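You operate a simulated robot arm through the tools that you are given. There is no shell and no other tool.

You run a simulated robot arm. Do the job below in one go: nothing can be reset, and whatever is moved stays where it is left.

Task
Tidy up at the dishwasher side worktop. At the end: the clear short lined glass is in the sink floor; the pot marked "lime" from the dishwasher side worktop is in the sink floor; one of the spice jars from the dishwasher side worktop is in the sink floor; the strainer from the dishwasher side worktop is in the sink floor; whatever was shut is shut again. Leave all else as you found it, and nothing knocked over. Set down upright: spice jar, pot, short lined glass.

The check looks at the end state, three seconds after you hand in, the way a careful person would. Anything else that was tipped, shoved, dropped, spilled or broken makes it a failure.

Robot
A 6-joint arm with a two-finger parallel gripper, fixed in place. Base frame: the origin is on the floor under the middle of its stand, x ahead of it, y to its left, z up; the work surface is at about z = 722. Readings come in mm, rad, newtons and seconds.
With the tool pointing down near the work surface it reaches from about 260 to 660 mm from the base axis. Its first joint turns from -1.152 to 1.152 rad. Payload 2.9 kg.
Tool frame: the origin (TCP) lies between the finger pads and is the grasp point; the fingertips stand 30 mm ahead of it; z points along the fingers, y is the line along which they close. Largest opening 110 mm; finger width 20, thickness 10; the body of the gripper, 48 by 112 mm, starts 55 mm behind the TCP.
Orientation is that of the tool frame in the base frame, as a unit quaternion [w, x, y, z]. With the fingers straight down and closing along the base's y, the tool's x points along the base's -x, its y along +y and its z along -z.

Tools
- The arm moves only by the tool drive_tool. Its argument "motion" is one flat list of numbers, 7 for each row, row after row: the shift along the tool's x, y, z in units of 20 mm (1.0 is 20 mm), then the turn, a rotation vector about the tool's x, y, z in units of 6 degrees (1.0 is 6 degrees), then the closure, from 0 (fully open) to 1 (shut). In form: [dx, dy, dz, rx, ry, rz, fingers, dx, dy, dz, rx, ry, rz, fingers, ...]. A call has 1 to 20 rows; each row shifts and turns the commanded pose from where the row before left it, along the tool's axes as they then stand. A call with a number of a shift or a turn outside -1 to 1 is refused whole. Rows are played at 5 a second. More than 50 mm and 0.15 rad between two rows, or a gripper value outside its range, and nothing of the call is played. A pose out of reach is approached as far as the arm can. The call stops where the force on the tool passes 40 N (or 10 N more than at its start, if that is more) or the arm is blocked; 0.2 s more then pass. The fingers move at their own pace (about 108 mm/s each) and stop on an object; they squeeze with about 20 N. The grip force told is the motor's: it shows also when the fingers shut on nothing. Time passes only in rows, and 0.2 s behind the last, so rows that do not move let the fingers close. The reply holds the time, the measured pose of the TCP, the force on the tool along the base axes, the opening and the grip force, in the units named above and with some noise, with the torque about the TCP (base axes, N m) and any sound that the robot's microphone picked up.
- Cameras (640 x 400 px; columns grow to the right, rows downward): "scene" is fixed at [90.6, 440.6, 1378.7]; the picture's right is [-0.68, -0.74, 0.00], its down [-0.49, 0.45, -0.74] and it looks along [0.55, -0.50, -0.67] (base axes); focal length 237 px, centre (320, 200). "wrist" rides on the gripper at [72, 17, -103] in the tool frame; the picture's right is [-0.23, 0.97, 0.00], its down [-0.76, -0.18, -0.62] and it looks along [-0.61, -0.14, 0.78] (tool axes); focal length 222 px, centre (320, 200). There is no depth. A picture from a camera that has moved, and an enlarged one, comes with that camera's place and axes in the base frame and with its lens. The place of the scene camera against the robot may be out by one fixed shift of up to 12 mm in any direction.
- snapshot(camera): a new picture of that camera. It takes no simulated time.
- inspect(camera, box): a new picture of the part [left, top, right, bottom] of that camera's present view, enlarged. It takes no simulated time.
- finish_job(): hands the job in; it is judged then, once.

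Nothing tells you positions but the pictures and the camera data. Unless the task says otherwise, let go and move clear before handing in.

The tools are called after "Request:" as a command line: name --argument value ..., lists and objects as JSON in quotes. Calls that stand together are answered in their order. drive_tool: Moves the arm, as the interface text tells. Its arguments: {"type":"object","properties":{"motion":{"type":"array"}},"required":["motion"]} The other tools are called the same way: snapshot (camera) takes a picture; inspect (camera, box) takes an enlarged picture of a part of a camera's view; finish_job () hands the job in.

At the start:

```text
time: 0.0
ee_pos: [457.8, 52.1, 1171.8]
orientation: [0.0, 0.0, 1.0, 0.0]
contact_force: [0.0, -0.4, 0.6]
moment: [-0.03, -0.01, -0.03]
finger_gap: 109.8
gripper_force: 0.1
```

scene: 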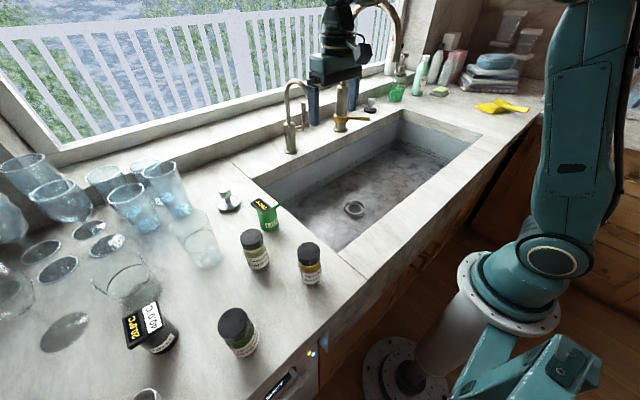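
wrist: 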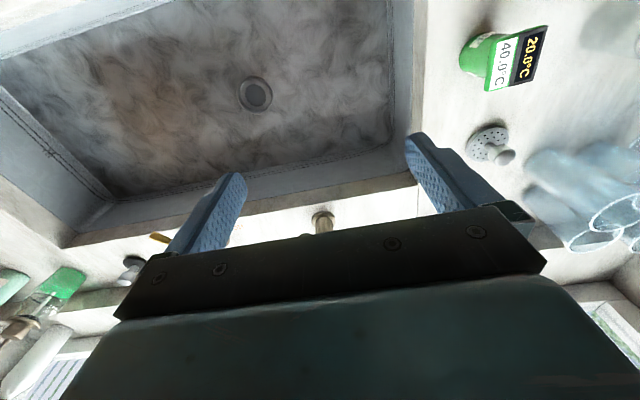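

I see a sink ahead, with spice jars, labelled pots, glasses and a strainer-like object on the worktop to its left. I will look closer before moving anything.

Request:
inspect --camera "scene" --box '[180, 170, 340, 270]'

Request:
inspect --camera "scene" --box '[0, 140, 240, 290]'

Request:
inspect --camera "scene" --box '[80, 250, 320, 400]'

Request:
inspect --camera "wrist" --box '[400, 0, 640, 150]'

Request:
inspect --camera "scene" --box '[260, 80, 500, 230]'

```text
4.00 times, centred on (260, 220) of scene
camera zoom: at [90.6, 440.6, 1378.7], right [-0.68, -0.74, 0.0], down [-0.49, 0.45, -0.74], along [0.55, -0.5, -0.67], focal length 949 px, centre (560, 120)
```

zoom: 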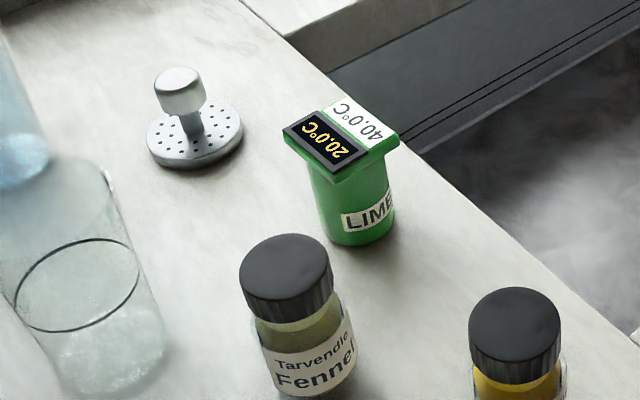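

```text
2.67 times, centred on (120, 215) of scene
camera zoom: at [90.6, 440.6, 1378.7], right [-0.68, -0.74, 0.0], down [-0.49, 0.45, -0.74], along [0.55, -0.5, -0.67], focal length 632 px, centre (853, 160)
```

zoom: 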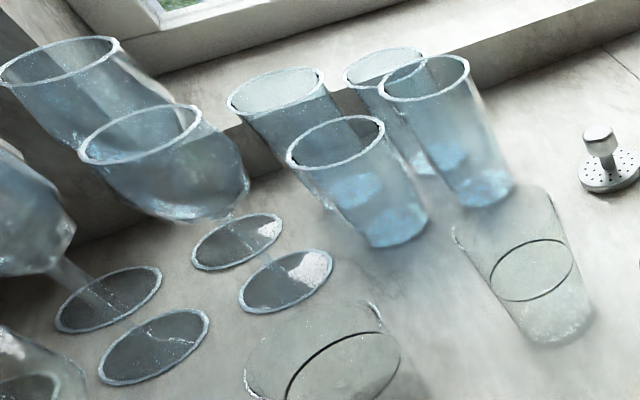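

```text
2.67 times, centred on (200, 325) of scene
camera zoom: at [90.6, 440.6, 1378.7], right [-0.68, -0.74, 0.0], down [-0.49, 0.45, -0.74], along [0.55, -0.5, -0.67], focal length 632 px, centre (640, -133)
```

zoom: 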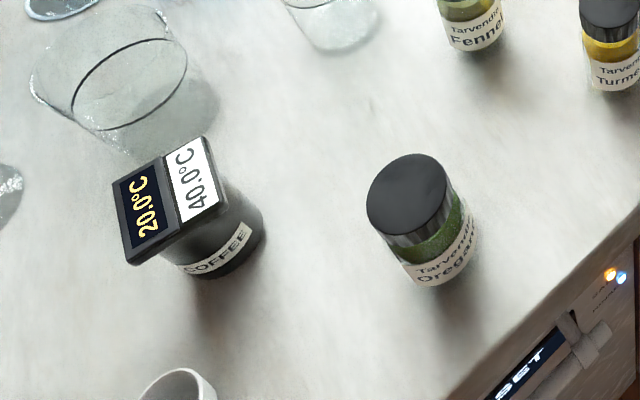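

```text
2.67 times, centred on (520, 75) of wrist
camera zoom: at [387.4, 70.0, 1274.6], right [0.23, 0.97, 0.0], down [0.76, -0.18, 0.62], along [0.61, -0.14, -0.78], focal length 592 px, centre (-213, 533)
```

zoom: 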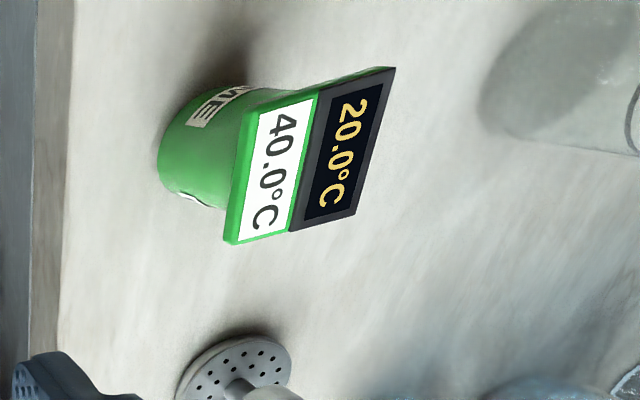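

```text
2.67 times, centred on (380, 155) of scene
camera zoom: at [90.6, 440.6, 1378.7], right [-0.68, -0.74, 0.0], down [-0.49, 0.45, -0.74], along [0.55, -0.5, -0.67], focal length 632 px, centre (160, 320)
```

zoom: 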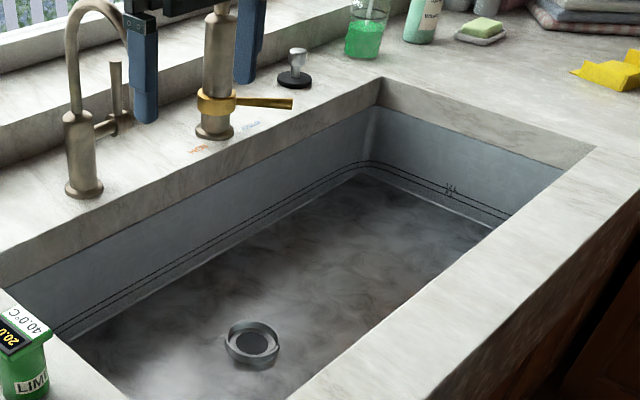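

The worktop rays from both cameras meet at z≈929, so I take z=722 to be the sink floor. I will move the wrist camera over the left worktop, staying high, to map the objects.

Request:
drive_tool --motion '[0.449, 0.95, 0, 0, 0, 0, 0, 0.449, 0.95, 0, 0, 0, 0, 0, 0.449, 0.95, 0, 0, 0, 0, 0, 0.449, 0.95, 0, 0, 0, 0, 0, 0.449, 0.95, 0, 0, 0, 0, 0, 0.449, 0.95, 0, 0, 0, 0, 0, 0.449, 0.95, 0, 0, 0, 0, 0, 0.449, 0.95, 0, 0, 0, 0, 0, 0.449, 0.95, 0, 0, 0, 0, 0, 0.449, 0.95, 0, 0, 0, 0, 0, 0.449, 0.95, 0, 0, 0, 0, 0, 0.449, 0.95, 0, 0, 0, 0, 0, 0, 0, 0, 0, 0, -1, 0, 0, 0, 0, 0, 0, -1, 0, 0, 0, 0, 0, 0, -1, 0, 0, 0, 0, 0, 0, -1, 0, 0, 0, 0, 0, 0, -1, 0, 0, 0, 0, 0, 0, -1, 0, 0, 0, 0, 0, 0, -1, 0]'

Request:
snapshot --camera "wrist"

Request:
snapshot --camera "scene"

```text
time: 4.0
ee_pos: [351.4, 279.1, 1171.4]
orientation: [0.0, -0.359, 0.933, 0.0]
contact_force: [-1.1, -0.7, 0.5]
moment: [0.02, 0.01, 0.02]
finger_gap: 110.0
gripper_force: 0.0
```

```text
taken
camera wrist: at [286.9, 244.9, 1274.8], right [-0.48, 0.87, 0.0], down [0.68, 0.38, 0.62], along [0.55, 0.3, -0.78], focal length 222 px, centre (320, 200)
```

wrist: 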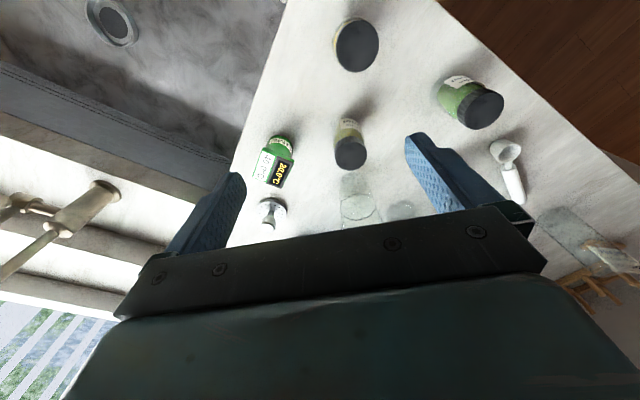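

```text
taken
```

scene: 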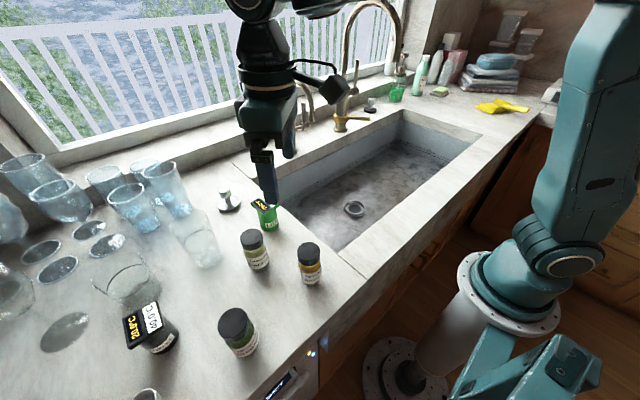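

The gripper blocks the far half of the wrist view. I will pull back and tilt the tool outward to see the glasses and the strainer.

Request:
drive_tool --motion '[1, 0, 0, 0, 0, 0, 0, 1, 0, 0, 0, 0, 0, 0, 1, 0, 0, 0, 0, 0, 0, 1, 0, 0, 0, 0, 0, 0, 0, 0, 0, 0, -1, 0, 0, 0, 0, 0, 0, -1, 0, 0, 0, 0, 0, 0, -1, 0, 0, 0, 0, 0, 0, -1, 0, 0, 0, 0, 0, 0, -1, 0, 0]'

Request:
snapshot --camera "wrist"

Request:
inspect --camera "wrist" --box '[200, 0, 520, 200]'

```text
time: 6.0
ee_pos: [291.7, 225.6, 1172.2]
orientation: [0.243, -0.345, 0.902, 0.092]
contact_force: [0.1, -0.1, -0.2]
moment: [-0.01, 0.0, 0.02]
finger_gap: 110.2
gripper_force: 0.1
```

```text
taken
camera wrist: at [196.1, 162.9, 1224.1], right [-0.51, 0.86, 0.11], down [0.38, 0.1, 0.92], along [0.78, 0.51, -0.37], focal length 222 px, centre (320, 200)
```

wrist: 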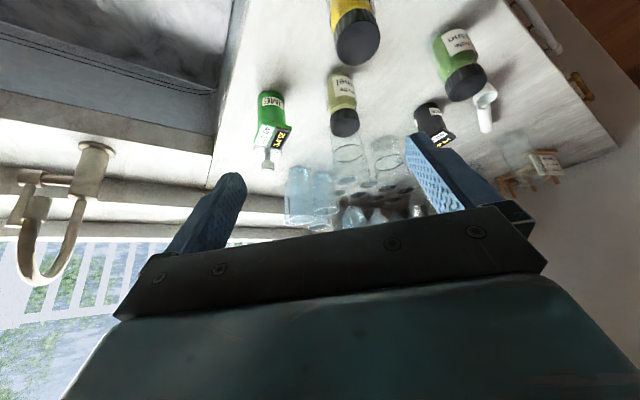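

```text
2.00 times, centred on (360, 100) of wrist
camera zoom: at [196.1, 162.9, 1224.1], right [-0.51, 0.86, 0.11], down [0.38, 0.1, 0.92], along [0.78, 0.51, -0.37], focal length 444 px, centre (240, 400)
```

zoom: 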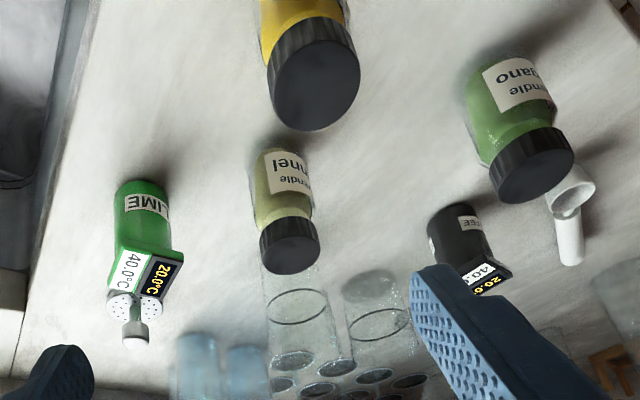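

I will zoom in on the lined glasses and pots to tell them apart.

Request:
inspect --camera "wrist" --box '[320, 110, 440, 210]'

Request:
inspect --camera "wrist" --box '[240, 80, 320, 180]'

Request:
inspect --camera "scene" --box '[80, 200, 240, 330]'

```text
4.00 times, centred on (380, 160) of wrist
camera zoom: at [196.1, 162.9, 1224.1], right [-0.51, 0.86, 0.11], down [0.38, 0.1, 0.92], along [0.78, 0.51, -0.37], focal length 888 px, centre (80, 360)
```

zoom: 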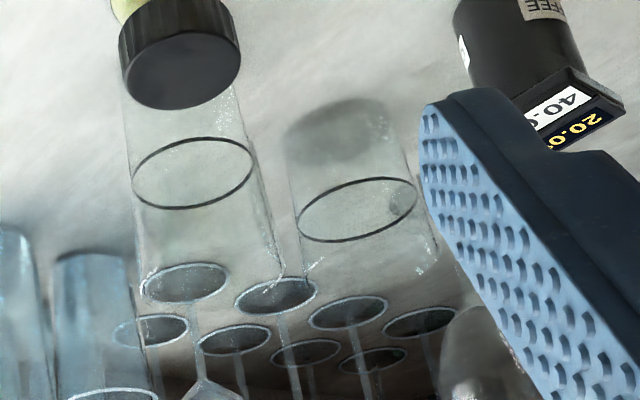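

```text
4.00 times, centred on (280, 130) of wrist
camera zoom: at [196.1, 162.9, 1224.1], right [-0.51, 0.86, 0.11], down [0.38, 0.1, 0.92], along [0.78, 0.51, -0.37], focal length 888 px, centre (480, 480)
```

zoom: 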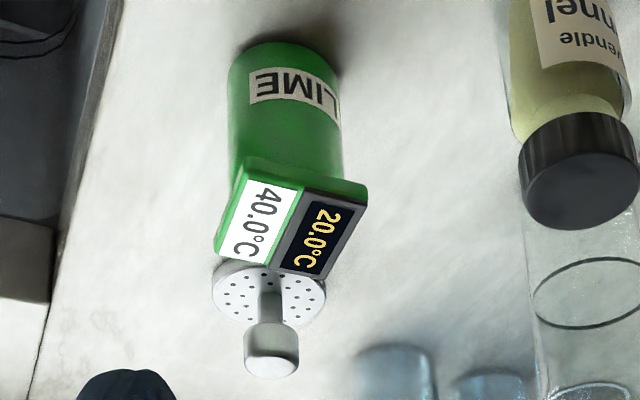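

```text
3.08 times, centred on (160, 265) of scene
camera zoom: at [90.6, 440.6, 1378.7], right [-0.68, -0.74, 0.0], down [-0.49, 0.45, -0.74], along [0.55, -0.5, -0.67], focal length 730 px, centre (812, 0)
```

zoom: 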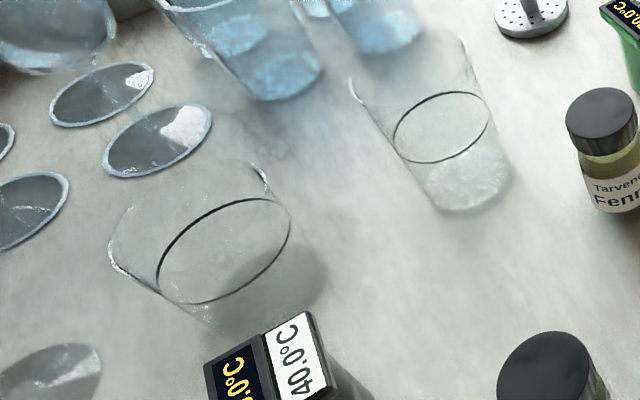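

Two clear lined glasses stand there, one near the Fennel jar and one further out by the Coffee pot. I estimate the outer one to be shorter, and will take a better view before deciding.

Request:
drive_tool --motion '[0, 0, 0, 0, 1, 0, 0, 0, 0, 0, 0, 1, 0, 0, 0, 0, 0, 0, 1, 0, 0, 0, 0, 0, 0, 1, 0, 0, 0, 0, 0, 0, 1, 0, 0, -0.99, 0.69, 0, 0, 0, 0, 0, -0.99, 0.69, 0, 0, 0, 0, 0, -0.99, 0.69, 0, 0, 0, 0, 0, -0.99, 0.69, 0, 0, 0, 0, 0, -0.99, 0.69, 0, 0, 0, 0, 0, -0.99, 0.69, 0, 0, 0, 0, 0, -0.99, 0.69, 0, 0, 0, 0, 0, 0, 0, 0, 0, 0, -0.9, 0, 0, 0, 0, 0, 0, -0.9, 0, 0, 0, 0, 0, 0, -0.9, 0, 0, 0, 0, 0, -0.83, 0, 0, 0, 0, 0, 0, -0.83, 0, 0, 0, 0, 0, 0, -0.83, 0, 0]'

Request:
snapshot --camera "wrist"

Request:
inspect --camera "wrist" --box '[220, 20, 420, 220]'

```text
time: 9.8
ee_pos: [329.0, 390.7, 1172.4]
orientation: [0.113, -0.482, 0.866, 0.064]
contact_force: [-0.7, -0.3, -0.1]
moment: [0.02, 0.02, 0.02]
finger_gap: 110.1
gripper_force: 0.1
```

```text
taken
camera wrist: at [265.1, 318.5, 1252.4], right [-0.71, 0.7, 0.06], down [0.45, 0.39, 0.8], along [0.54, 0.6, -0.6], focal length 222 px, centre (320, 200)
```

wrist: 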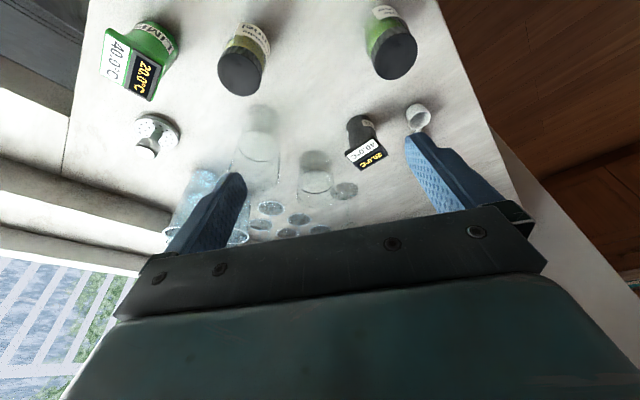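

```text
2.00 times, centred on (320, 120) of wrist
camera zoom: at [265.1, 318.5, 1252.4], right [-0.71, 0.7, 0.06], down [0.45, 0.39, 0.8], along [0.54, 0.6, -0.6], focal length 444 px, centre (320, 360)
```

zoom: 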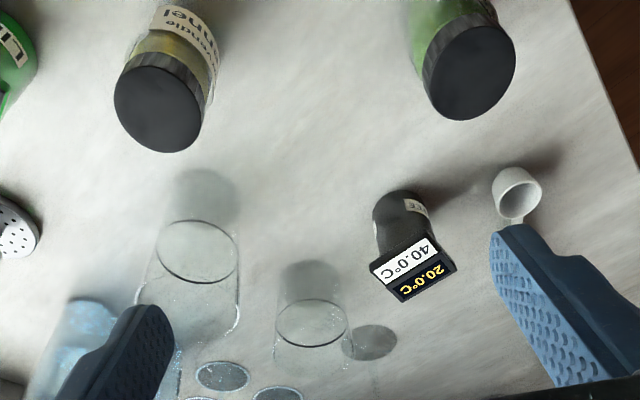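

From this view the glass by the Coffee pot is the short one (about 95 mm tall against about 125 mm), at about (471, 541). I will start with the easier Turmeric jar at about (285, 284), so the tool goes upright above it for a check.

Request:
drive_tool --motion '[0, 0, 0, 0, 0.83, 0, 0, 0, 0, 0, 0, 0.83, 0, 0, 0, 0, 0, 0, 0.83, 0, 0, 0, 0, 0, 0, 0, 1, 0, 0, 0, 0, 0, 0, 1, 0, 0.896, -0.351, 0, 0, 0, 0, 0, 0.896, -0.351, 0, 0, 0, 0, 0, 0.896, -0.351, 0, 0, 0, 0, 0, 0.896, -0.351, 0, 0, 0, 0, 0, 0.896, -0.351, 0, 0, 0, 0, 0, 0.896, -0.351, 0, 0, 0, 0, 0]'

Request:
snapshot --camera "wrist"

Request:
snapshot --camera "scene"

```text
time: 12.2
ee_pos: [285.7, 283.3, 1171.6]
orientation: [0.0, -0.393, 0.92, 0.0]
contact_force: [-0.2, 0.0, 0.3]
moment: [-0.01, 0.01, 0.01]
finger_gap: 110.0
gripper_force: 0.0
```

```text
taken
camera wrist: at [223.9, 244.3, 1275.6], right [-0.55, 0.84, 0.0], down [0.66, 0.43, 0.62], along [0.52, 0.34, -0.78], focal length 222 px, centre (320, 200)
```

wrist: 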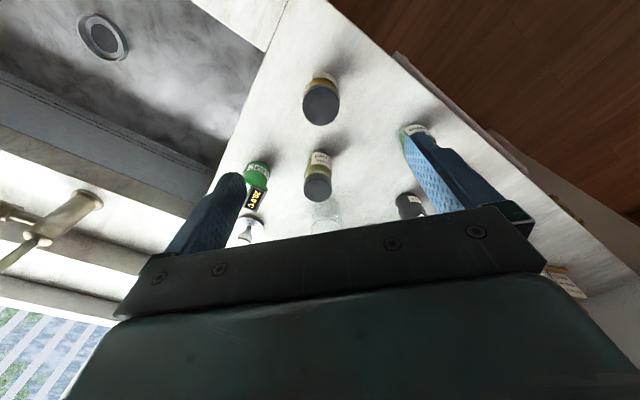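

```text
taken
```

scene: 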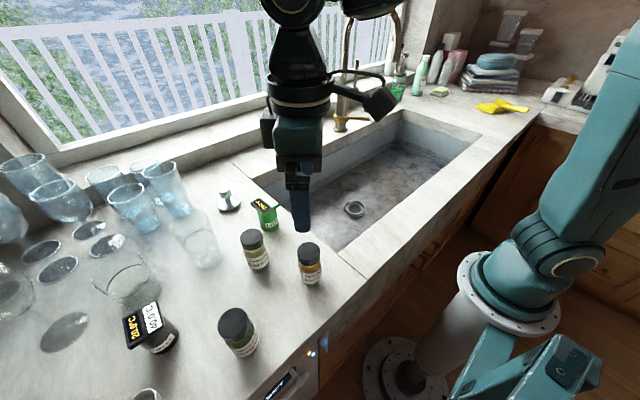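

Request:
inspect --camera "wrist" --box '[270, 50, 370, 130]'

Request:
inspect --camera "scene" --box '[240, 120, 400, 300]'

```text
5.00 times, centred on (320, 90) of wrist
camera zoom: at [223.9, 244.3, 1275.6], right [-0.55, 0.84, 0.0], down [0.66, 0.43, 0.62], along [0.52, 0.34, -0.78], focal length 1111 px, centre (320, 750)
```

zoom: 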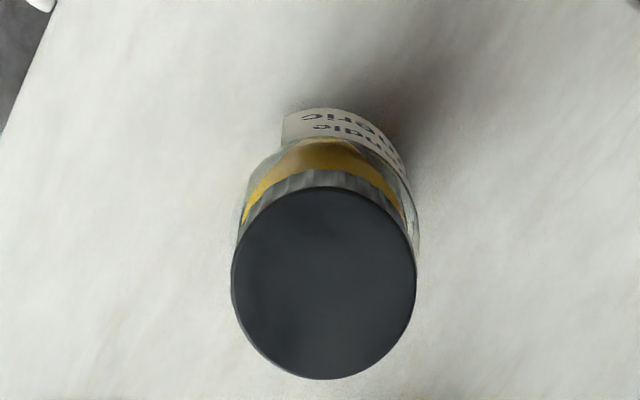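

```text
2.22 times, centred on (320, 210) of scene
camera zoom: at [90.6, 440.6, 1378.7], right [-0.68, -0.74, 0.0], down [-0.49, 0.45, -0.74], along [0.55, -0.5, -0.67], focal length 527 px, centre (320, 178)
```

zoom: 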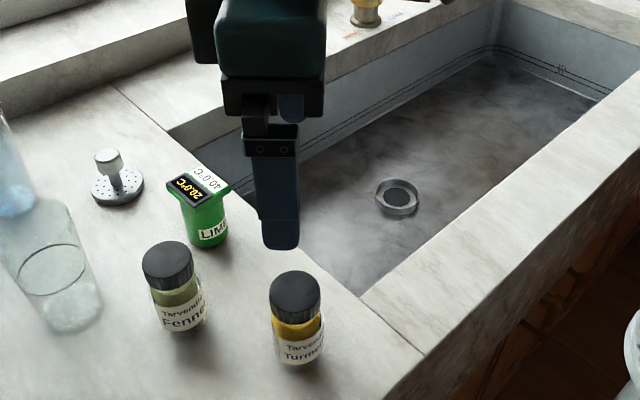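

The Turmeric cap lines up with the tool axis, so I will descend around it and grip it.

Request:
drive_tool --motion '[0, 0, 0.98, 0, 0, 0, 0, 0, 0, 0.98, 0, 0, 0, 0, 0, 0, 0.98, 0, 0, 0, 0, 0, 0, 0.98, 0, 0, 0, 0, 0, 0, 0.98, 0, 0, 0, 0, 0, 0, 0.98, 0, 0, 0, 0, 0, 0, 0.98, 0, 0, 0, 0, 0, 0, 0.98, 0, 0, 0, 0, 0, 0, 0.98, 0, 0, 0, 0, 0, 0, 0.98, 0, 0, 0, 0]'

Request:
snapshot --camera "wrist"

Request:
inspect --camera "scene" --box '[220, 160, 380, 300]'

```text
time: 14.4
ee_pos: [286.0, 285.4, 974.1]
orientation: [0.0, -0.392, 0.92, 0.0]
contact_force: [-0.2, -0.3, -0.4]
moment: [0.0, 0.0, -0.05]
finger_gap: 110.1
gripper_force: 0.0
```

```text
taken
camera wrist: at [224.5, 245.4, 1077.2], right [-0.55, 0.84, 0.0], down [0.66, 0.43, 0.62], along [0.52, 0.34, -0.78], focal length 222 px, centre (320, 200)
```

wrist: 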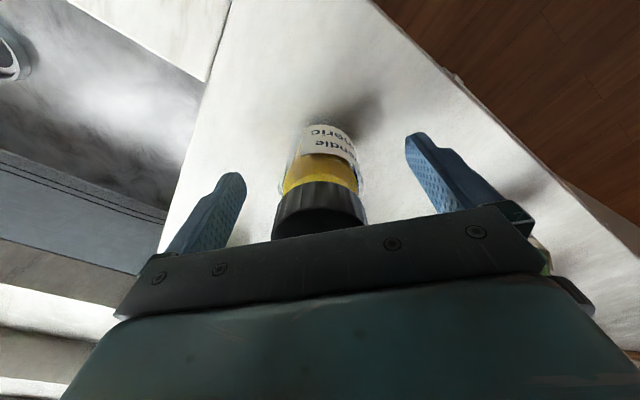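

```text
2.86 times, centred on (300, 230) of scene
camera zoom: at [90.6, 440.6, 1378.7], right [-0.68, -0.74, 0.0], down [-0.49, 0.45, -0.74], along [0.55, -0.5, -0.67], focal length 678 px, centre (377, 114)
```

zoom: 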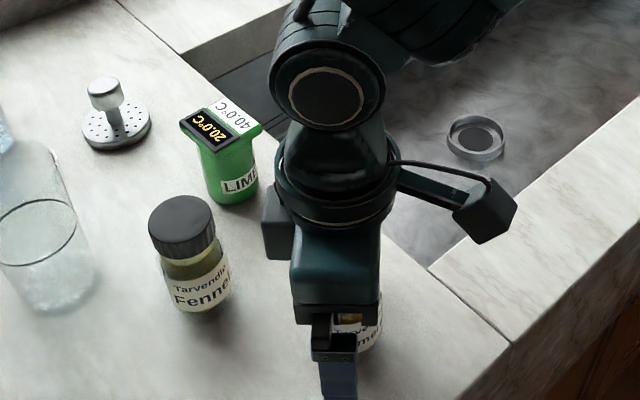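

The jar sits between the fingers. I will close on it and check the grip.

Request:
drive_tool --motion '[0, 0, 0, 0, 0, 0, 0.5, 0, 0, 0, 0, 0, 0, 0.8, 0, 0, 0, 0, 0, 0, 1, 0, 0, 0, 0, 0, 0, 1]'

Request:
snapshot --camera "wrist"

```text
time: 15.4
ee_pos: [285.6, 285.4, 975.3]
orientation: [0.0, -0.392, 0.92, 0.0]
contact_force: [-0.6, -0.5, 0.6]
moment: [0.01, 0.02, 0.0]
finger_gap: 47.2
gripper_force: 20.4
```

```text
taken
camera wrist: at [224.5, 245.4, 1077.6], right [-0.55, 0.84, 0.0], down [0.66, 0.43, 0.62], along [0.52, 0.34, -0.78], focal length 222 px, centre (320, 200)
```

wrist: 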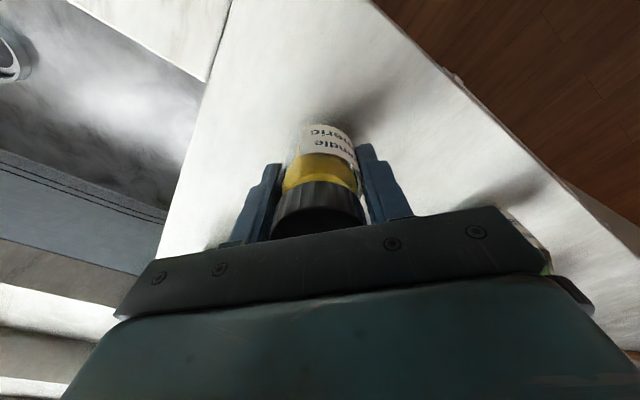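

Grip is firm at a 47 mm gap. I will lift straight up.

Request:
drive_tool --motion '[0, 0, -0.3, 0, 0, 0, 1, 0, 0, -0.9, 0, 0, 0, 1, 0, 0, -1, 0, 0, 0, 1, 0, 0, -1, 0, 0, 0, 1, 0, 0, -1, 0, 0, 0, 1, 0, 0, -1, 0, 0, 0, 1, 0, 0, -1, 0, 0, 0, 1]'

Request:
snapshot --camera "wrist"

Request:
snapshot --camera "scene"

```text
time: 17.0
ee_pos: [286.9, 284.8, 1099.3]
orientation: [0.0, -0.393, 0.92, 0.001]
contact_force: [0.0, 0.7, -2.0]
moment: [0.01, 0.01, 0.0]
finger_gap: 47.2
gripper_force: 20.0
```

```text
taken
camera wrist: at [224.4, 244.3, 1202.5], right [-0.55, 0.84, 0.0], down [0.66, 0.43, 0.62], along [0.52, 0.34, -0.78], focal length 222 px, centre (320, 200)
```

wrist: 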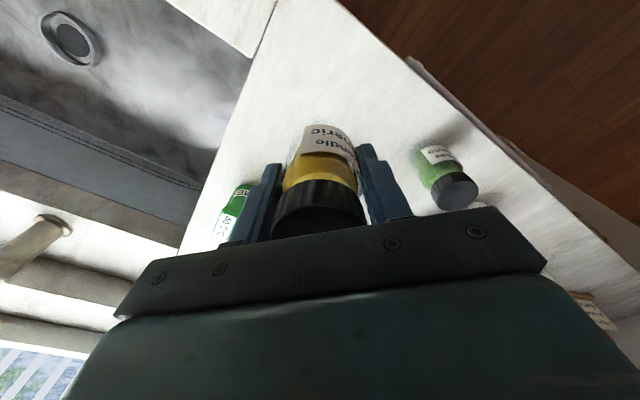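

```text
taken
```

scene: 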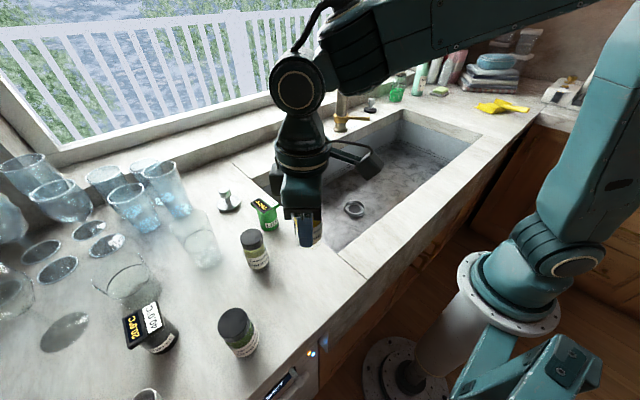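

The jar is held cleanly. I will carry it over the sink to about (420, -20).

Request:
drive_tool --motion '[0.375, -0.907, 0, 0, 0, 0, 1, 0.375, -0.907, 0, 0, 0, 0, 1, 0.375, -0.907, 0, 0, 0, 0, 1, 0.375, -0.907, 0, 0, 0, 0, 1, 0.375, -0.907, 0, 0, 0, 0, 1, 0.375, -0.907, 0, 0, 0, 0, 1, 0.375, -0.907, 0, 0, 0, 0, 1, 0.375, -0.907, 0, 0, 0, 0, 1, 0.375, -0.907, 0, 0, 0, 0, 1, 0.375, -0.907, 0, 0, 0, 0, 1, 0.375, -0.907, 0, 0, 0, 0, 1, 0.375, -0.907, 0, 0, 0, 0, 1, 0.375, -0.907, 0, 0, 0, 0, 1, 0.375, -0.907, 0, 0, 0, 0, 1, 0.375, -0.907, 0, 0, 0, 0, 1, 0.375, -0.907, 0, 0, 0, 0, 1, 0.375, -0.907, 0, 0, 0, 0, 1]'

Request:
drive_tool --motion '[0, 0, 0, 0, 0, 0.96, 1, 0, 0, 0, 0, 0, 0.96, 1, 0, 0, 0, 0, 0, 0.96, 1, 0, 0, 0, 0, 0, 0.96, 1, 0, 0, 0, 0, 0, 0.96, 1, 0, 0, 0, 0, 0, 0.96, 1, 0, 0, 0, 0, 0, 0.96, 1, 0, 0, 0, 0, 0, 0.96, 1]'

Request:
snapshot --camera "wrist"

Request:
snapshot --camera "scene"

```text
time: 20.6
ee_pos: [420.2, -19.8, 1099.4]
orientation: [0.0, -0.392, 0.92, 0.001]
contact_force: [0.3, -0.9, -1.9]
moment: [0.0, 0.01, 0.0]
finger_gap: 47.3
gripper_force: 20.2
```

```text
time: 22.4
ee_pos: [418.9, -20.0, 1100.3]
orientation: [0.0, 0.0, 1.0, -0.001]
contact_force: [-0.6, -0.2, -2.0]
moment: [-0.01, 0.0, 0.03]
finger_gap: 47.0
gripper_force: 20.2
```

```text
taken
camera wrist: at [347.8, -2.2, 1202.7], right [0.23, 0.97, 0.0], down [0.76, -0.18, 0.62], along [0.61, -0.14, -0.78], focal length 222 px, centre (320, 200)
```

wrist: 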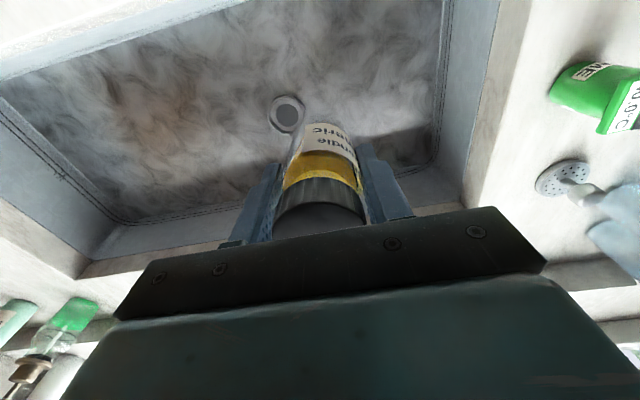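

```text
taken
```

scene: 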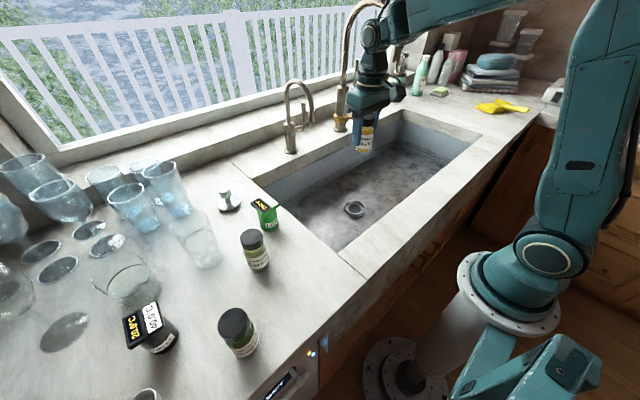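

The sink floor below is clear, with the drain at about (475, -98). I will lower the jar most of the way.

Request:
drive_tool --motion '[0, 0, 1, 0, 0, 0, 1, 0, 0, 1, 0, 0, 0, 1, 0, 0, 1, 0, 0, 0, 1, 0, 0, 1, 0, 0, 0, 1, 0, 0, 1, 0, 0, 0, 1, 0, 0, 1, 0, 0, 0, 1, 0, 0, 1, 0, 0, 0, 1, 0, 0, 1, 0, 0, 0, 1, 0, 0, 1, 0, 0, 0, 1, 0, 0, 1, 0, 0, 0, 1, 0, 0, 1, 0, 0, 0, 1, 0, 0, 1, 0, 0, 0, 1, 0, 0, 1, 0, 0, 0, 1, 0, 0, 1, 0, 0, 0, 1]'

Request:
snapshot --camera "wrist"

Request:
snapshot --camera "scene"

```text
time: 25.4
ee_pos: [418.6, -18.4, 820.5]
orientation: [0.0, -0.001, 1.0, 0.0]
contact_force: [0.0, -0.7, -1.0]
moment: [0.0, -0.03, -0.01]
finger_gap: 47.1
gripper_force: 20.2
```

```text
taken
camera wrist: at [347.9, -2.0, 922.9], right [0.23, 0.97, 0.0], down [0.76, -0.18, 0.62], along [0.61, -0.14, -0.78], focal length 222 px, centre (320, 200)
```

wrist: 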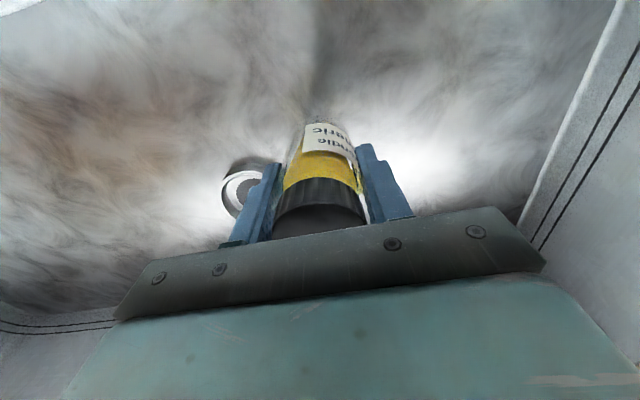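

```text
taken
```

scene: 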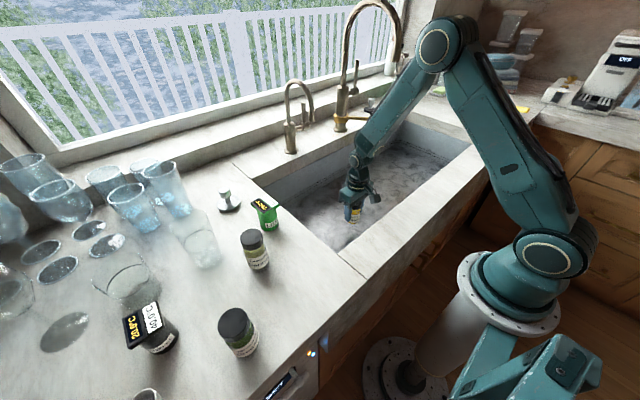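

Request:
drive_tool --motion '[0, 0, 0.6, 0, 0, 0, 1, 0, 0, 0.6, 0, 0, 0, 1, 0, 0, 0.4, 0, 0, 0, 1, 0, 0, 0.2, 0, 0, 0, 1, 0, 0, 0.1, 0, 0, 0, 1]'

Request:
inspect --camera "wrist" --box '[220, 60, 440, 240]'

```text
time: 26.6
ee_pos: [419.3, -22.0, 781.8]
orientation: [0.0, 0.0, 1.0, 0.001]
contact_force: [0.3, 0.1, -2.7]
moment: [0.06, 0.01, -0.02]
finger_gap: 47.0
gripper_force: 20.0
```

```text
2.22 times, centred on (330, 150) of wrist
camera zoom: at [348.3, -3.2, 884.2], right [0.23, 0.97, 0.0], down [0.76, -0.18, 0.62], along [0.61, -0.14, -0.78], focal length 494 px, centre (298, 311)
```

zoom: 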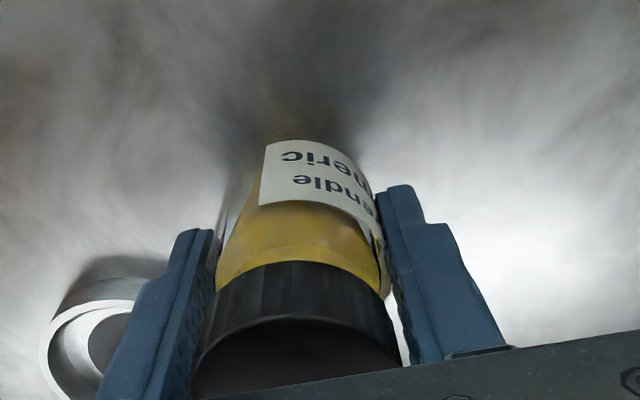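

Request:
drive_tool --motion '[0, 0, 0.1, 0, 0, 0, 1, 0, 0, 0.1, 0, 0, 0, 1, 0, 0, 0.1, 0, 0, 0, 1]'

```text
time: 27.4
ee_pos: [421.0, -20.4, 776.2]
orientation: [0.001, -0.001, 1.0, 0.0]
contact_force: [-0.1, 0.1, 12.2]
moment: [0.01, -0.07, 0.14]
finger_gap: 46.8
gripper_force: 19.8
```

The jar has touched the floor at a TCP height of about 776. I will release it and rise.

Request:
drive_tool --motion '[0, 0, -0.03, 0, 0, 0, 1, 0, 0, 0, 0, 0, 0, 0.45, 0, 0, 0, 0, 0, 0, 0.2, 0, 0, 0, 0, 0, 0, 0, 0, 0, 0, 0, 0, 0, 0]'

Request:
inspect --camera "wrist" --box '[220, 60, 440, 240]'

```text
time: 28.6
ee_pos: [419.8, -19.9, 776.2]
orientation: [0.0, -0.001, 1.0, 0.0]
contact_force: [0.7, -0.2, 0.1]
moment: [-0.02, 0.01, 0.01]
finger_gap: 109.8
gripper_force: 0.0
```

```text
2.22 times, centred on (330, 150) of wrist
camera zoom: at [348.0, -2.6, 879.0], right [0.23, 0.97, 0.0], down [0.76, -0.18, 0.62], along [0.61, -0.14, -0.78], focal length 494 px, centre (298, 311)
```

zoom: 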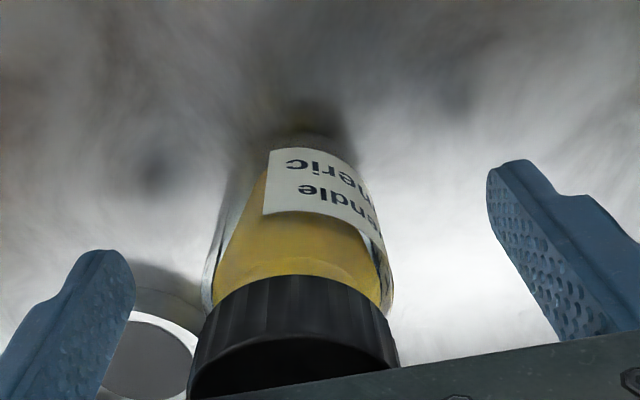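

Request:
drive_tool --motion '[0, 0, -0.5, 0, 0, 0, 0, 0, 0, -1, 0, 0, 0, 0, 0, 0, -1, 0, 0, 0, 0, 0, 0, -1, 0, 0, 0, 0, 0, 0, -1, 0, 0, 0, 0, 0, 0, -1, 0, 0, 0, 0, 0, 0, -1, 0, 0, 0, 0, 0, 0, -1, 0, 0, 0, 0, 0, 0, -1, 0, 0, 0, 0, 0, 0, -1, 0, 0, 0, 0, 0, 0, -1, 0, 0, 0, 0, 0, 0, -1, 0, 0, 0, 0, 0, 0, -1, 0, 0, 0, 0, 0, 0, -1, 0, 0, 0, 0, 0, 0, -1, 0, 0, 0, 0, 0, 0, -1, 0, 0, 0, 0, 0, 0, -1, 0, 0, 0, 0, 0, 0, -1, 0, 0, 0, 0]'

Request:
snapshot --camera "wrist"

Request:
inspect --camera "scene" --box '[260, 100, 480, 260]'

```text
time: 32.4
ee_pos: [418.1, -21.7, 1127.3]
orientation: [0.0, -0.001, 1.0, 0.0]
contact_force: [-0.2, -0.8, 0.5]
moment: [-0.01, -0.01, 0.01]
finger_gap: 109.6
gripper_force: 0.0
```

```text
taken
camera wrist: at [347.3, -3.6, 1229.4], right [0.23, 0.97, 0.0], down [0.76, -0.18, 0.62], along [0.61, -0.14, -0.78], focal length 222 px, centre (320, 200)
```

wrist: 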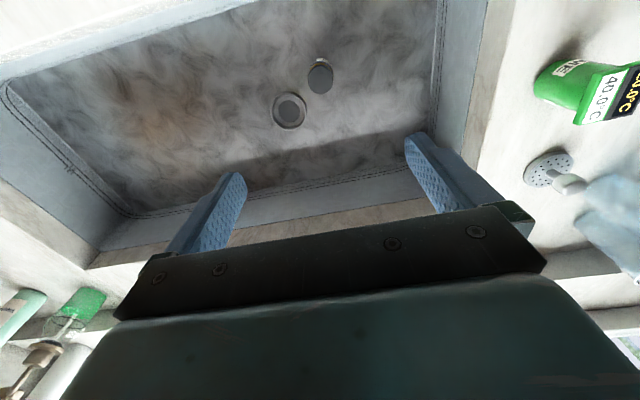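

```text
2.50 times, centred on (370, 180) of scene
camera zoom: at [90.6, 440.6, 1378.7], right [-0.68, -0.74, 0.0], down [-0.49, 0.45, -0.74], along [0.55, -0.5, -0.67], focal length 593 px, centre (195, 250)
```

zoom: 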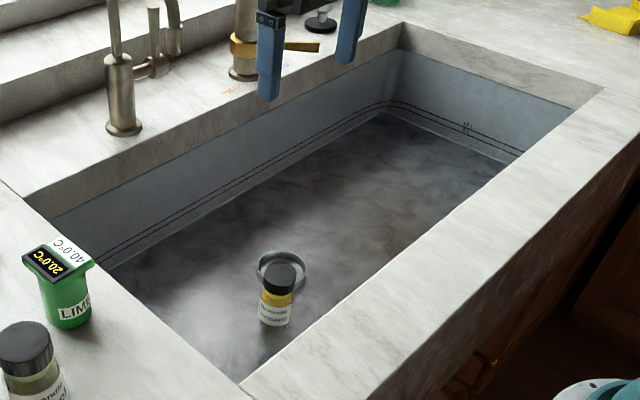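

The jar stands upright in the sink. Next is the LIME pot at about (467, 264), so I move above it.

Request:
drive_tool --motion '[-0.16, 0.953, 0, 0, 0, 0, 0, -0.16, 0.953, 0, 0, 0, 0, 0, -0.16, 0.953, 0, 0, 0, 0, 0, -0.16, 0.953, 0, 0, 0, 0, 0, -0.16, 0.953, 0, 0, 0, 0, 0, -0.16, 0.953, 0, 0, 0, 0, 0, -0.16, 0.953, 0, 0, 0, 0, 0, -0.16, 0.953, 0, 0, 0, 0, 0, -0.16, 0.953, 0, 0, 0, 0, 0, -0.16, 0.953, 0, 0, 0, 0, 0, -0.16, 0.953, 0, 0, 0, 0, 0, -0.16, 0.953, 0, 0, 0, 0, 0, -0.16, 0.953, 0, 0, 0, 0, 0, -0.16, 0.953, 0, 0, 0, 0, 0, -0.16, 0.953, 0, 0, 0, 0, 0]'

Request:
snapshot --camera "wrist"

Request:
inspect --camera "wrist" --box '[250, 40, 390, 180]'

Request:
snapshot --camera "scene"

```text
time: 35.6
ee_pos: [465.6, 267.8, 1127.7]
orientation: [0.0, 0.0, 1.0, 0.0]
contact_force: [0.0, -0.7, 0.1]
moment: [-0.03, -0.02, -0.01]
finger_gap: 110.1
gripper_force: 0.1
```

```text
taken
camera wrist: at [394.9, 284.2, 1229.4], right [0.23, 0.97, 0.0], down [0.76, -0.18, 0.62], along [0.61, -0.14, -0.78], focal length 222 px, centre (320, 200)
```

wrist: 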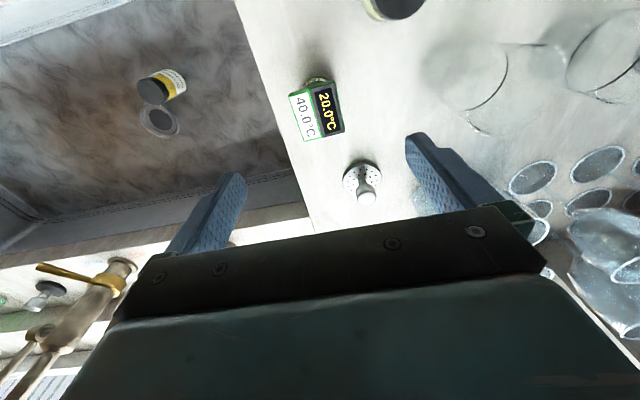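

```text
2.86 times, centred on (320, 110) of wrist
camera zoom: at [394.9, 284.2, 1229.4], right [0.23, 0.97, 0.0], down [0.76, -0.18, 0.62], along [0.61, -0.14, -0.78], focal length 635 px, centre (320, 457)
```

zoom: 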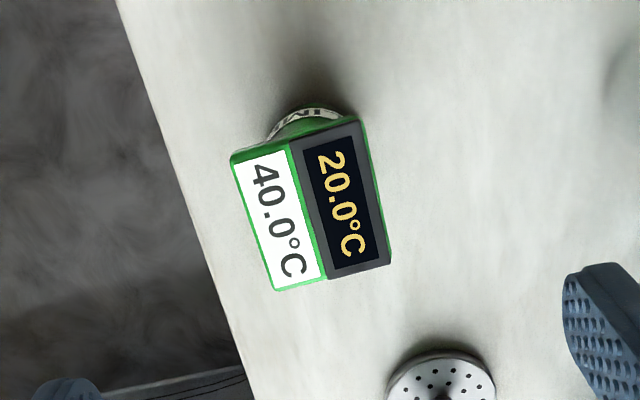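

```text
taken
```

scene: 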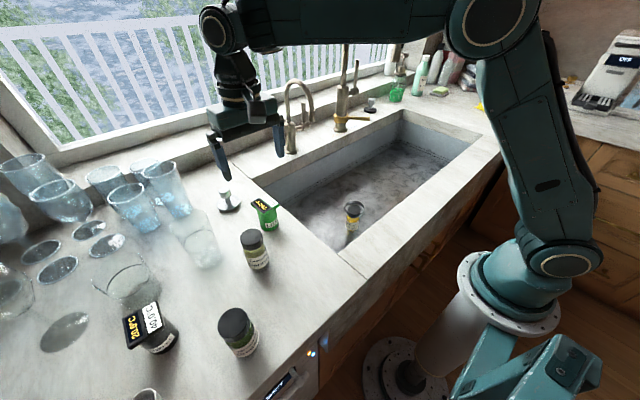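

Request:
inspect --camera "scene" --box '[235, 185, 295, 240]'

Request:
inspect --camera "scene" --box '[205, 180, 255, 220]'

```text
7.27 times, centred on (265, 212) of scene
camera zoom: at [90.6, 440.6, 1378.7], right [-0.68, -0.74, 0.0], down [-0.49, 0.45, -0.74], along [0.55, -0.5, -0.67], focal length 1725 px, centre (720, 109)
```

zoom: 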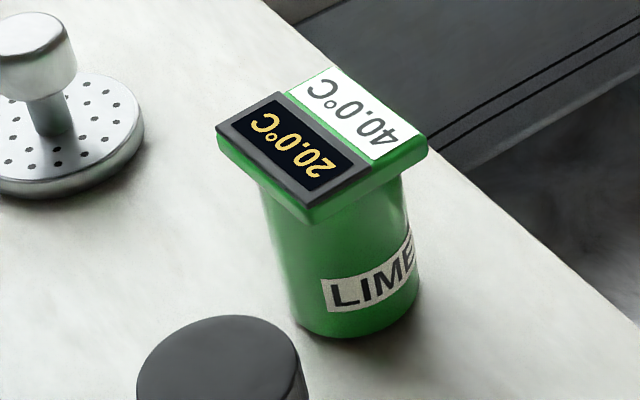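

```text
10.00 times, centred on (230, 200) of scene
camera zoom: at [90.6, 440.6, 1378.7], right [-0.68, -0.74, 0.0], down [-0.49, 0.45, -0.74], along [0.55, -0.5, -0.67], focal length 2372 px, centre (1220, 200)
```

zoom: 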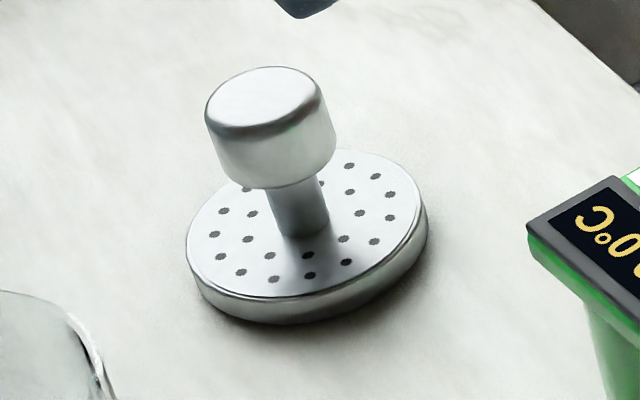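

The pot's body is about 44 mm wide with a plate about 45 mm across y, so I can grip both along y. I will descend to z≈968.

Request:
drive_tool --motion '[0, -0.04, 1, 0, 0, 0, 0, 0, -0.04, 1, 0, 0, 0, 0, 0, 0, 1, 0, 0, 0, 0, 0, 0, 1, 0, 0, 0, 0, 0, 0, 1, 0, 0, 0, 0, 0, 0, 1, 0, 0, 0, 0, 0, 0, 1, 0, 0, 0, 0, 0, 0, 0.95, 0, 0, 0, 0]'

Request:
snapshot --camera "wrist"

Request:
inspect --camera "scene" --box '[180, 140, 340, 260]'

```text
time: 37.4
ee_pos: [466.5, 264.6, 966.3]
orientation: [0.0, 0.0, 1.0, 0.001]
contact_force: [-0.9, 0.9, -0.3]
moment: [0.01, 0.01, -0.01]
finger_gap: 110.4
gripper_force: 0.0
```

```text
taken
camera wrist: at [395.4, 282.3, 1069.4], right [0.23, 0.97, 0.0], down [0.76, -0.18, 0.62], along [0.61, -0.14, -0.78], focal length 222 px, centre (320, 200)
```

wrist: 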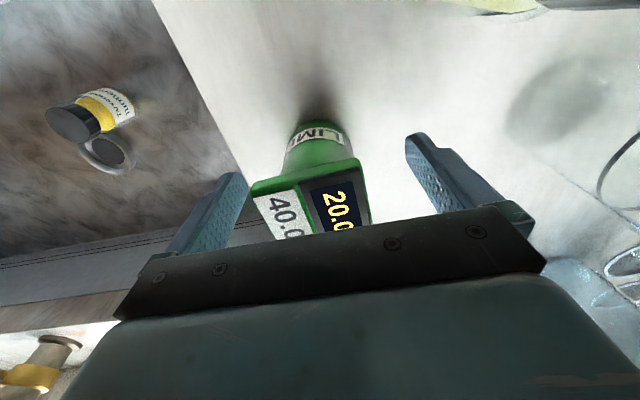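

```text
3.33 times, centred on (260, 200) of scene
camera zoom: at [90.6, 440.6, 1378.7], right [-0.68, -0.74, 0.0], down [-0.49, 0.45, -0.74], along [0.55, -0.5, -0.67], focal length 790 px, centre (520, 200)
```

zoom: 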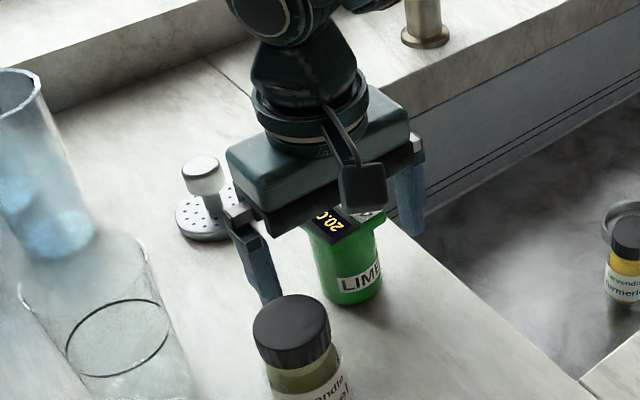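

The pot is centred between the fingers. I will close and then lift a little as a test.

Request:
drive_tool --motion '[0, 0, 0, 0, 0, 0, 0.4, 0, 0, 0, 0, 0, 0, 0.6, 0, 0, 0, 0, 0, 0, 1, 0, 0, 0, 0, 0, 0, 1, 0, 0, 0, 0, 0, 0, 1]'

Request:
snapshot --camera "wrist"

Request:
inspect --camera "scene" --box '[180, 140, 340, 260]'

```text
time: 38.6
ee_pos: [466.5, 264.9, 967.7]
orientation: [0.0, -0.001, 1.0, -0.001]
contact_force: [0.9, -0.1, 0.5]
moment: [0.0, -0.04, 0.0]
finger_gap: 47.7
gripper_force: 19.1
```

```text
taken
camera wrist: at [395.4, 282.3, 1069.6], right [0.23, 0.97, 0.0], down [0.76, -0.18, 0.62], along [0.61, -0.14, -0.78], focal length 222 px, centre (320, 200)
```

wrist: 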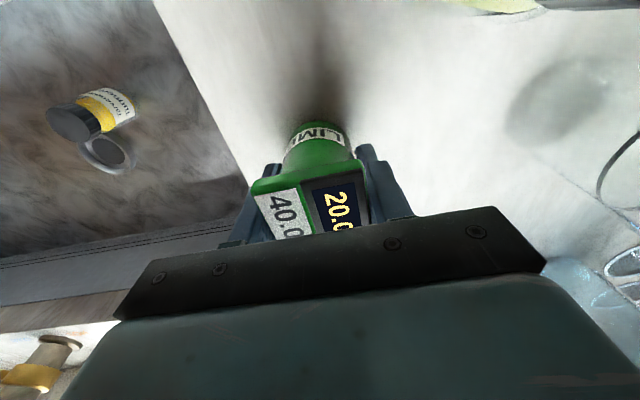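

```text
3.33 times, centred on (260, 200) of scene
camera zoom: at [90.6, 440.6, 1378.7], right [-0.68, -0.74, 0.0], down [-0.49, 0.45, -0.74], along [0.55, -0.5, -0.67], focal length 790 px, centre (520, 200)
```

zoom: 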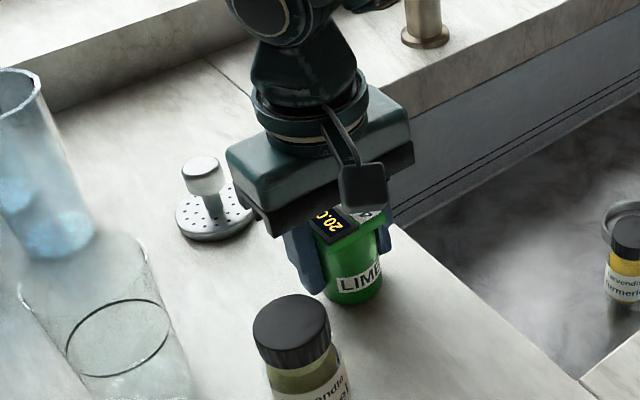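

Request:
drive_tool --motion '[0, 0, -0.2, 0, 0, 0, 1, 0, 0, -0.3, 0, 0, 0, 1, 0, 0, -0.5, 0, 0, 0, 1, 0, 0, 0, 0, 0, 0, 1]'

Request:
inspect --camera "wrist" --box '[220, 60, 440, 240]'

Request:
inspect --camera "scene" --box '[180, 140, 340, 260]'

```text
time: 39.6
ee_pos: [467.4, 263.9, 987.3]
orientation: [0.0, -0.001, 1.0, 0.0]
contact_force: [1.0, -0.1, -1.9]
moment: [0.0, 0.0, 0.02]
finger_gap: 47.7
gripper_force: 20.3
```

```text
2.22 times, centred on (330, 150) of wrist
camera zoom: at [395.4, 281.8, 1090.4], right [0.23, 0.97, 0.0], down [0.76, -0.18, 0.62], along [0.61, -0.14, -0.78], focal length 494 px, centre (298, 311)
```

zoom: 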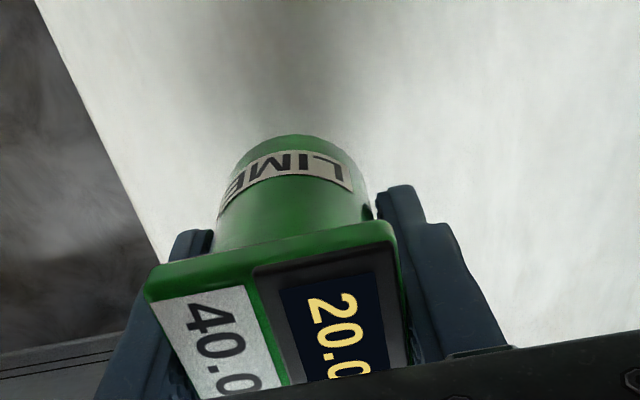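

```text
3.33 times, centred on (260, 200) of scene
camera zoom: at [90.6, 440.6, 1378.7], right [-0.68, -0.74, 0.0], down [-0.49, 0.45, -0.74], along [0.55, -0.5, -0.67], focal length 790 px, centre (520, 200)
```

zoom: 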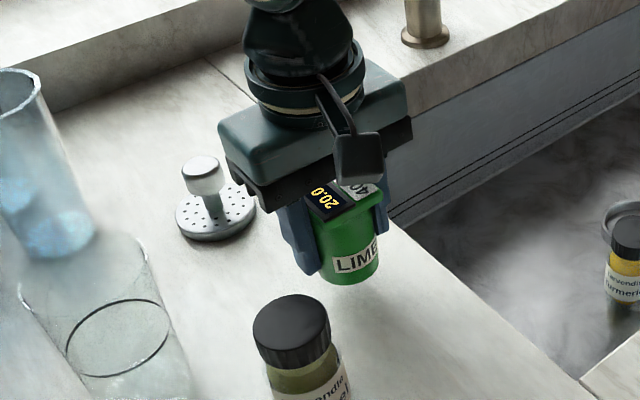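

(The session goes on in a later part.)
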